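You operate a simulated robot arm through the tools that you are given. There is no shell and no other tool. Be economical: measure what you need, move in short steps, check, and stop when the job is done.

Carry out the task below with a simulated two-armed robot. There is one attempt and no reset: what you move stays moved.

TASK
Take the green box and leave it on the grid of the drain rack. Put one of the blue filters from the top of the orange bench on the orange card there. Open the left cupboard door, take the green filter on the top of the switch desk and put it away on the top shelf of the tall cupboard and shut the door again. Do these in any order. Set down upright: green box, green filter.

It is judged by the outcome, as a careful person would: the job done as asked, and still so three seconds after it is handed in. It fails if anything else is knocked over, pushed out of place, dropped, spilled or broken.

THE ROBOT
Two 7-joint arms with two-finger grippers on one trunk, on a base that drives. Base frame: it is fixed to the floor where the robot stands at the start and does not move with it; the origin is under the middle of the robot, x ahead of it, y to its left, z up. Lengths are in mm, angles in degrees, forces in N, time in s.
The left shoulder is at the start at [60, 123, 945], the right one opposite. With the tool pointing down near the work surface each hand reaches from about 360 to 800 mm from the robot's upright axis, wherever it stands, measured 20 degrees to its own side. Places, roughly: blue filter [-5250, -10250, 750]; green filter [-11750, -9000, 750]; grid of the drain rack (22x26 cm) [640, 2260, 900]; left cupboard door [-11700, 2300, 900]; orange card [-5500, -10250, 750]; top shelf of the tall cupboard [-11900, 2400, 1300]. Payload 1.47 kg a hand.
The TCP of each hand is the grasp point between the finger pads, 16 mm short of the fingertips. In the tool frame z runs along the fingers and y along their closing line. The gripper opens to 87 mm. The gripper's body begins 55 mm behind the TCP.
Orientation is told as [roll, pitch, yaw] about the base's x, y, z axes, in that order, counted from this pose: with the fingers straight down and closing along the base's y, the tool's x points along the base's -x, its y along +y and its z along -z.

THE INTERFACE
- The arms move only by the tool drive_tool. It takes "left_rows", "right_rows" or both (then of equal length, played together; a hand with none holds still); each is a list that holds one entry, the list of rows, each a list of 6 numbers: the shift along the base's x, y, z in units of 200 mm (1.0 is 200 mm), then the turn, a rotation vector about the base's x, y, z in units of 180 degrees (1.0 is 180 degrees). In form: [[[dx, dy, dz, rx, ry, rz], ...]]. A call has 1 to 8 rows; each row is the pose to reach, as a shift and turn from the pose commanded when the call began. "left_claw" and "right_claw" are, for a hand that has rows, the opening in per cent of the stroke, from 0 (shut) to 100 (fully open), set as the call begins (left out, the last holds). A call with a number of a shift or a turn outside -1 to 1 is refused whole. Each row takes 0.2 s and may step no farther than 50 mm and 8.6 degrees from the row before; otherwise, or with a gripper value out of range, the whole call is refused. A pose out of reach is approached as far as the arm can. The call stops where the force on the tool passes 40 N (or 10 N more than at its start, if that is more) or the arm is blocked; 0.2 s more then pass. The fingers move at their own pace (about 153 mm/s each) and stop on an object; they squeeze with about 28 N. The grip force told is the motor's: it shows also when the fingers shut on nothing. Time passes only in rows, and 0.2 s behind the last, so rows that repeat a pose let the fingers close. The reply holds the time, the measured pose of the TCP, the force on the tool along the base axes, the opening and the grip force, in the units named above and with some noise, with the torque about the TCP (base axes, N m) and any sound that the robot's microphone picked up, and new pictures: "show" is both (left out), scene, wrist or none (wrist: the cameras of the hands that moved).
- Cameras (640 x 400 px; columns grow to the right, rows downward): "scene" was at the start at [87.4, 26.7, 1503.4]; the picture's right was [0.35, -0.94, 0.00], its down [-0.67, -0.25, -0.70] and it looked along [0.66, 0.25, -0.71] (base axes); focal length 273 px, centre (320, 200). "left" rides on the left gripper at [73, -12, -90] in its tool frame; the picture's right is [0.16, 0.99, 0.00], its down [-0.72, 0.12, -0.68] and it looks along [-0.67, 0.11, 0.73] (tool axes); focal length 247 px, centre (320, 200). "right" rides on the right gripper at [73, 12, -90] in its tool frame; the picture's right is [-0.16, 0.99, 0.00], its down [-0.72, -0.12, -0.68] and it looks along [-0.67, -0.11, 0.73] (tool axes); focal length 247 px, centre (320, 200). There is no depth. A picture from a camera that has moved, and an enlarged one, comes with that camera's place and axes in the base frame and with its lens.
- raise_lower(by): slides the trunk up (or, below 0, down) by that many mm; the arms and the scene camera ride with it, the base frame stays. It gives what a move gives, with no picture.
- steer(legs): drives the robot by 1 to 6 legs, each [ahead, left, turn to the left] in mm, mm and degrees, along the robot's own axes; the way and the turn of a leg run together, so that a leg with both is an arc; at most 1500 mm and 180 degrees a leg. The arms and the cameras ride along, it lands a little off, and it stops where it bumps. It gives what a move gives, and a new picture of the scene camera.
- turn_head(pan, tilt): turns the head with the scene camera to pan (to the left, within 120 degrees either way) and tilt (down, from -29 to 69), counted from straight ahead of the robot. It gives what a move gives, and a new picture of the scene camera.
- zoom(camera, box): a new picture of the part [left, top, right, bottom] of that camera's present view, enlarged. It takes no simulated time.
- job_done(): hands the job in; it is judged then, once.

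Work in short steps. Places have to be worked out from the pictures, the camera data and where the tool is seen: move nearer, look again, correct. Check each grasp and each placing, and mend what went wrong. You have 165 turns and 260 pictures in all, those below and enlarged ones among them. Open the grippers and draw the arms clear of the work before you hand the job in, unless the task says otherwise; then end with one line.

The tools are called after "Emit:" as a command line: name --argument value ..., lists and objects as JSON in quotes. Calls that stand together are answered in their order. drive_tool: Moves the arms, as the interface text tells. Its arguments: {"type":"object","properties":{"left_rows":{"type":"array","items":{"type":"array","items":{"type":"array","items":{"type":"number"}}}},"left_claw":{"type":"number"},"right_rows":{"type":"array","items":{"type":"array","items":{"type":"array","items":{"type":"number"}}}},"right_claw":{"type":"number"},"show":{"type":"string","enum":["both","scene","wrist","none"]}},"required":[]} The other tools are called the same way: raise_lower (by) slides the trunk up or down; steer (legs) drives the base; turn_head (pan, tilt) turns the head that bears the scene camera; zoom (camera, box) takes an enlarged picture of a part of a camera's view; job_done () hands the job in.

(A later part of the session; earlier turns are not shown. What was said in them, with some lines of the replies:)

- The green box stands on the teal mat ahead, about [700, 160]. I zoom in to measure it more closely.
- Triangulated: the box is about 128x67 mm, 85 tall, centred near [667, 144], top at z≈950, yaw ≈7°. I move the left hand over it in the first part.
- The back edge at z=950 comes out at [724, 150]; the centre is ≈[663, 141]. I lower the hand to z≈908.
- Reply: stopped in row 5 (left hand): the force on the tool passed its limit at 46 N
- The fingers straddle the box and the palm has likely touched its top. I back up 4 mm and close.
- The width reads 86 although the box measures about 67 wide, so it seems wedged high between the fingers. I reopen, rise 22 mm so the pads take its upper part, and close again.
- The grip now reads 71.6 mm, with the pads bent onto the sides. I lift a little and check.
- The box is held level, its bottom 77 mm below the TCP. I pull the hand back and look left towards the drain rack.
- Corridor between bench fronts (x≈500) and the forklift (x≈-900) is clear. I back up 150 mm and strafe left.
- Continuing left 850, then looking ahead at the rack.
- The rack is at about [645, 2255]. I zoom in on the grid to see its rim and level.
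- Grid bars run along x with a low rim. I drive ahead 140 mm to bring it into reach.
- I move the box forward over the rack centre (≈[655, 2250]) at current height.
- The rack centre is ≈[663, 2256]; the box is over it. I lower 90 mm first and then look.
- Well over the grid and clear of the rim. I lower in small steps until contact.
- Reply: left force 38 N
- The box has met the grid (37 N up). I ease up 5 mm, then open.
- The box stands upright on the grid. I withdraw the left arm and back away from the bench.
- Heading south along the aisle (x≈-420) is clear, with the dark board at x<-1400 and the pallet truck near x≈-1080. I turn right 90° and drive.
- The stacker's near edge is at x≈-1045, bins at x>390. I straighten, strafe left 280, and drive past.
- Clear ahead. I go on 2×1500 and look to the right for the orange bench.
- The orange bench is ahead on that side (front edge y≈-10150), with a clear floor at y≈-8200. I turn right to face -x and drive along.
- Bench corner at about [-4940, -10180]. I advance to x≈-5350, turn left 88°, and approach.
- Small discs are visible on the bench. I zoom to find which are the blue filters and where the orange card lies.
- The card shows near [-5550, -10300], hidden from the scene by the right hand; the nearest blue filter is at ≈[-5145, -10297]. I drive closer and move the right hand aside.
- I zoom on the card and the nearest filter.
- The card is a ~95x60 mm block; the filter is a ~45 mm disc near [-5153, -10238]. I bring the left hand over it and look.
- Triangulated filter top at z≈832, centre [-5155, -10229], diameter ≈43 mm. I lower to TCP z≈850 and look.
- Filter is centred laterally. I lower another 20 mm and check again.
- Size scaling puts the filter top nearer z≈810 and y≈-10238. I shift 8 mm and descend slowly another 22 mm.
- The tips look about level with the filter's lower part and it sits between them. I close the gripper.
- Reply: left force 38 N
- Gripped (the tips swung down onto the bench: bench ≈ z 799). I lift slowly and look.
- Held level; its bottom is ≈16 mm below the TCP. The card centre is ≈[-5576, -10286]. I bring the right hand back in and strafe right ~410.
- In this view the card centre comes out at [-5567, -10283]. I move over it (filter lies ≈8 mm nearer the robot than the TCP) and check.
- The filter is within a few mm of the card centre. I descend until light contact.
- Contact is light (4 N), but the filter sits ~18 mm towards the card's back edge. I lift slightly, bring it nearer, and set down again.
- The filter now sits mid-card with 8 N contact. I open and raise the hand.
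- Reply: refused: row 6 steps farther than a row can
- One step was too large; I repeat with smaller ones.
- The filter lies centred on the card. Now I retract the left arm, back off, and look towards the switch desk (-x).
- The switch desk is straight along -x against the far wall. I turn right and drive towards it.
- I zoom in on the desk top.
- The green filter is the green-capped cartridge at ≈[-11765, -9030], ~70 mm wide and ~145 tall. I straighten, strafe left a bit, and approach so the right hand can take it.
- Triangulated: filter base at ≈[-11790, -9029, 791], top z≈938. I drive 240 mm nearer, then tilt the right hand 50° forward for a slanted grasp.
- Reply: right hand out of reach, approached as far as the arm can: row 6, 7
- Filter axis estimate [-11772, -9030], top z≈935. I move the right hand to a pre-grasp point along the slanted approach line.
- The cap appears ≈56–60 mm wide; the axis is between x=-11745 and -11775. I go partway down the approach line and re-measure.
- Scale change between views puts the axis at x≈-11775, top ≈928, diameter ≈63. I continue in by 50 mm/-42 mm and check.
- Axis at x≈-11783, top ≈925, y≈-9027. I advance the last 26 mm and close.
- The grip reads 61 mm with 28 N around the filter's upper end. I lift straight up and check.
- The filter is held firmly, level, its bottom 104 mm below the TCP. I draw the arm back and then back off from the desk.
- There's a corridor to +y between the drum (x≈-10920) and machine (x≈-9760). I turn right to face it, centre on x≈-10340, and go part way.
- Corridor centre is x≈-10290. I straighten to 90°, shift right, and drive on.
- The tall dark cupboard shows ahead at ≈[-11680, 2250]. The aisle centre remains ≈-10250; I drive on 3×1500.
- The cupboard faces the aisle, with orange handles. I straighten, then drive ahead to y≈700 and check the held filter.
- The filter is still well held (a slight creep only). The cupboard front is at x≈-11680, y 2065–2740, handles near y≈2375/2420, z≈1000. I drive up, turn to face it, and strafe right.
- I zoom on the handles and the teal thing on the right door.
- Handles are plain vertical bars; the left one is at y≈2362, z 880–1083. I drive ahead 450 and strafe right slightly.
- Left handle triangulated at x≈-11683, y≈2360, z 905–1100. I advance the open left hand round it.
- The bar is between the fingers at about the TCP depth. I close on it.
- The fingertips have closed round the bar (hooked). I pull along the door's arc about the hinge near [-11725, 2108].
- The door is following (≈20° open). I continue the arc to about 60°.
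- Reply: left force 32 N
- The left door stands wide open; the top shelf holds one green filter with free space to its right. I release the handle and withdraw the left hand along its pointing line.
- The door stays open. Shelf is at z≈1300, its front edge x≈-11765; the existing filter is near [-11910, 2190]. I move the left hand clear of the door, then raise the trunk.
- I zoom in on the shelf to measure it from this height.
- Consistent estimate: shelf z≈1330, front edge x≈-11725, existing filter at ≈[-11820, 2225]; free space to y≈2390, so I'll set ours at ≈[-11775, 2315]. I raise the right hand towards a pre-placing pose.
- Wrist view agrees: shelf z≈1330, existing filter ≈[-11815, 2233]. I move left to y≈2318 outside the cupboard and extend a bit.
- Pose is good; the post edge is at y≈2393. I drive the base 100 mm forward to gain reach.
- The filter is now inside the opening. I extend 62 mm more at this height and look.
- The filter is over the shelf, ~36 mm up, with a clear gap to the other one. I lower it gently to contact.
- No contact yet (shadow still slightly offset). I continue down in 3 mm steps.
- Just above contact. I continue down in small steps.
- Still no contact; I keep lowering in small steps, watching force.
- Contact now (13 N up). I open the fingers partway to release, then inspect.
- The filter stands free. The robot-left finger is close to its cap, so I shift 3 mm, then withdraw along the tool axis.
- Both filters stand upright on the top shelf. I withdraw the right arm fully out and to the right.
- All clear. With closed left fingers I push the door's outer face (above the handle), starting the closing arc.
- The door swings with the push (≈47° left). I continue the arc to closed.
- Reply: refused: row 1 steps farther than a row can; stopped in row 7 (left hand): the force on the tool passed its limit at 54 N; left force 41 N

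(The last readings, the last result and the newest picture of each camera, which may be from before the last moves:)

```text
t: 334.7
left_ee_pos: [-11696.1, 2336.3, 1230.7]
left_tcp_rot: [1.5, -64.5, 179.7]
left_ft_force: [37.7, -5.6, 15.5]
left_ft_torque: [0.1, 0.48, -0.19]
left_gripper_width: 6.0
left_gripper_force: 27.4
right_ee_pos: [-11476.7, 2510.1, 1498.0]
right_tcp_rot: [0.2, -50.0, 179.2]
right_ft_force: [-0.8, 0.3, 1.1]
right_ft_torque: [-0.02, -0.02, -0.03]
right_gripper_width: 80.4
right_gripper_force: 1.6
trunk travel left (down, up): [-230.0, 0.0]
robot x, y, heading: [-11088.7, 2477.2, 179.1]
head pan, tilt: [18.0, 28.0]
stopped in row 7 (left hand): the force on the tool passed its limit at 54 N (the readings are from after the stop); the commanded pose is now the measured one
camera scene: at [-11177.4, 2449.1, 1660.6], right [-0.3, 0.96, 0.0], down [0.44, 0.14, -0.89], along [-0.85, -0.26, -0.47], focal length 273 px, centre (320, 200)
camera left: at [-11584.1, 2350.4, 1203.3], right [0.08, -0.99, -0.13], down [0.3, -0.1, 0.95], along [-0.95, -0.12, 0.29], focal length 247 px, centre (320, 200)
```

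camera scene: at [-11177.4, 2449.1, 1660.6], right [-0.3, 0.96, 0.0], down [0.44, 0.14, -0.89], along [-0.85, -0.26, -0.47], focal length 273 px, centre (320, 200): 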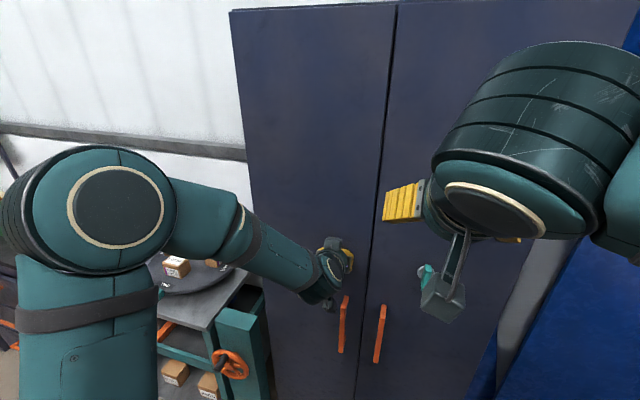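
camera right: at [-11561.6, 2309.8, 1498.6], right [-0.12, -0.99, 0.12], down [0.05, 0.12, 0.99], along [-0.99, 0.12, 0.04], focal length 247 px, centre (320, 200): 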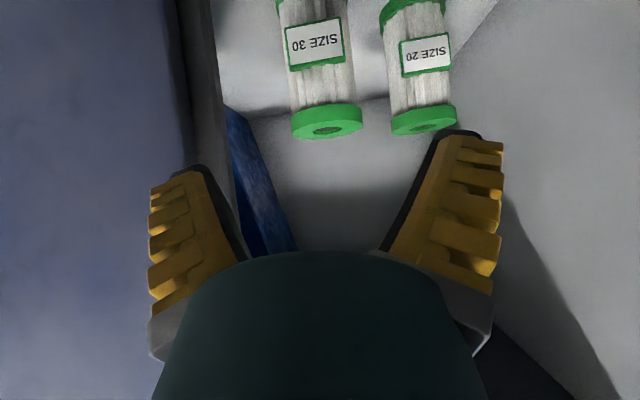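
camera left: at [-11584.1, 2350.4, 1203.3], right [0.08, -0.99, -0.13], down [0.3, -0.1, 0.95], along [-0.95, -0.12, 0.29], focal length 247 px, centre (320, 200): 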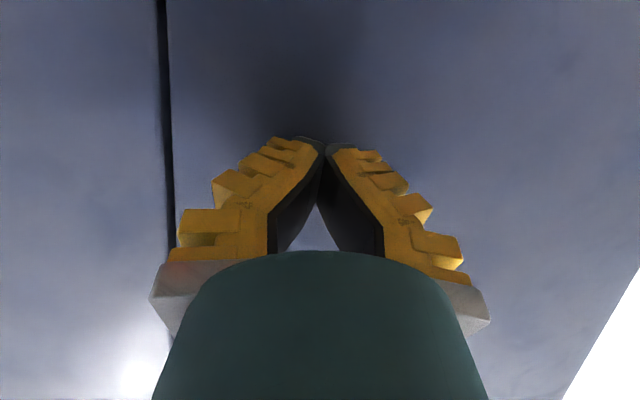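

The push ended in firm contact and the leaves look flush. I withdraw the left hand straight back and check the seam.

Emit:
drive_tool --left_rows '[[[0.15, 0, 0, 0, 0, 0], [0.35, 0, 0, 0, 0, 0], [0.55, -0.05, 0, 0, 0, 0], [0.75, -0.1, 0, 0, 0, 0]]]' --show "none"

Emit:
steer --legs '[[-400, 0, 0]]'

```text
t: 335.7
left_ee_pos: [-11582.3, 2320.5, 1239.6]
left_tcp_rot: [1.7, -64.2, 179.4]
left_ft_force: [0.8, 0.6, 0.6]
left_ft_torque: [-0.01, -0.01, -0.01]
left_gripper_width: 0.1
left_gripper_force: 27.9
left hand out of reach, approached as far as the arm can: row 4
right_ee_pos: [-11483.8, 2512.6, 1497.2]
right_tcp_rot: [0.3, -49.7, 179.1]
right_ft_force: [0.0, -0.5, -0.3]
right_ft_torque: [-0.01, 0.02, 0.0]
right_gripper_width: 80.4
right_gripper_force: 1.3
trunk travel left (down, up): [-230.0, 0.0]
robot x, y, heading: [-11091.0, 2482.6, 179.2]
head pan, tilt: [18.0, 28.0]
```

```text
t: 338.2
left_ee_pos: [-11180.5, 2312.9, 1240.1]
left_tcp_rot: [1.6, -64.2, 179.9]
left_ft_force: [-0.1, -0.3, 0.2]
left_ft_torque: [-0.02, -0.02, -0.02]
left_gripper_width: 0.1
left_gripper_force: 28.0
right_ee_pos: [-11083.8, 2503.2, 1495.6]
right_tcp_rot: [0.3, -49.7, 179.5]
right_ft_force: [-0.5, -0.3, -0.4]
right_ft_torque: [0.01, 0.04, 0.01]
right_gripper_width: 80.4
right_gripper_force: 1.4
trunk travel left (down, up): [-230.0, 0.0]
robot x, y, heading: [-10688.8, 2473.8, 179.8]
head pan, tilt: [18.0, 28.0]
camera scene: at [-10785.4, 2444.7, 1659.9], right [-0.3, 0.95, 0.0], down [0.45, 0.14, -0.88], along [-0.84, -0.27, -0.47], focal length 273 px, centre (320, 200)
```

scene: 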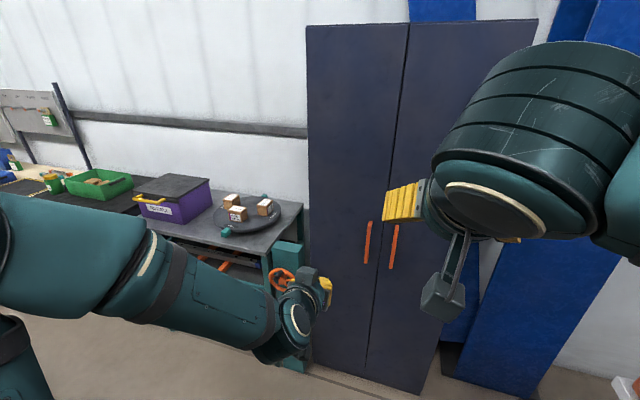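

Both leaves look shut. I open both grippers and zoom on the top and seam as a last check.

Emit:
drive_tool --left_rows '[[[0, 0, 0, 0, 0, 0], [0, 0, 0, 0, 0, 0], [0, 0, 0, 0, 0, 0]]]' --left_claw 100 --right_rows '[[[0, 0, 0, 0, 0, 0], [0, 0, 0, 0, 0, 0], [0, 0, 0, 0, 0, 0]]]' --right_claw 100 --show "none"

Emit:
zoom --camera "scene" --box '[300, 10, 460, 110]'

Emit:
zoom --camera "scene" --box '[300, 200, 460, 390]'

```text
t: 339.0
left_ee_pos: [-11181.9, 2312.5, 1239.4]
left_tcp_rot: [1.6, -64.1, 179.9]
left_ft_force: [0.3, -0.4, 0.4]
left_ft_torque: [0.04, 0.02, 0.01]
left_gripper_width: 86.9
left_gripper_force: 0.2
right_ee_pos: [-11085.1, 2503.9, 1496.4]
right_tcp_rot: [0.2, -49.7, 179.4]
right_ft_force: [-0.3, 1.1, 0.4]
right_ft_torque: [0.03, 0.0, 0.0]
right_gripper_width: 86.8
right_gripper_force: 0.3
trunk travel left (down, up): [-230.0, 0.0]
robot x, y, heading: [-10688.1, 2475.1, 179.5]
head pan, tilt: [18.0, 28.0]
```

```text
4.00 times, centred on (380, 60) of scene
camera zoom: at [-10786.3, 2444.7, 1659.8], right [-0.3, 0.95, 0.0], down [0.45, 0.14, -0.88], along [-0.84, -0.27, -0.47], focal length 1093 px, centre (80, 760)
```

zoom: 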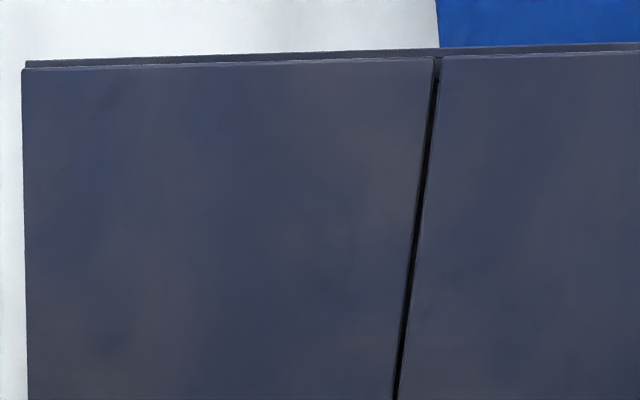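

```text
2.11 times, centred on (380, 295) of scene
camera zoom: at [-10786.3, 2444.7, 1659.8], right [-0.3, 0.95, 0.0], down [0.45, 0.14, -0.88], along [-0.84, -0.27, -0.47], focal length 575 px, centre (194, 0)
```

zoom: 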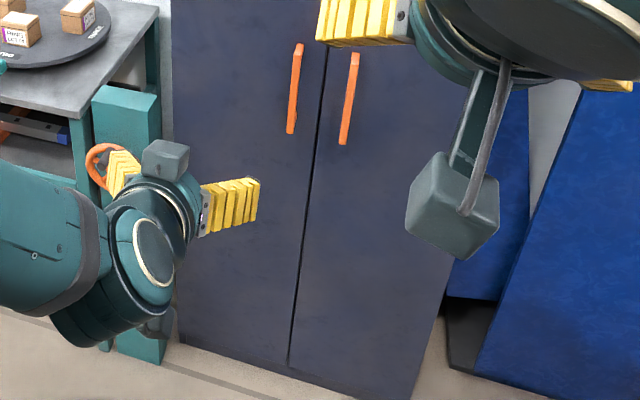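

The doors are flush and shut, the grippers are open, and the arms are clear. I hand the job in.

Emit:
job_done

```text
The job is handed in.
```

All three jobs are done: the green box is upright on the drain rack grid, a blue filter is on the orange card, and the green filter is upright on the cupboard's top shelf with the door shut again.
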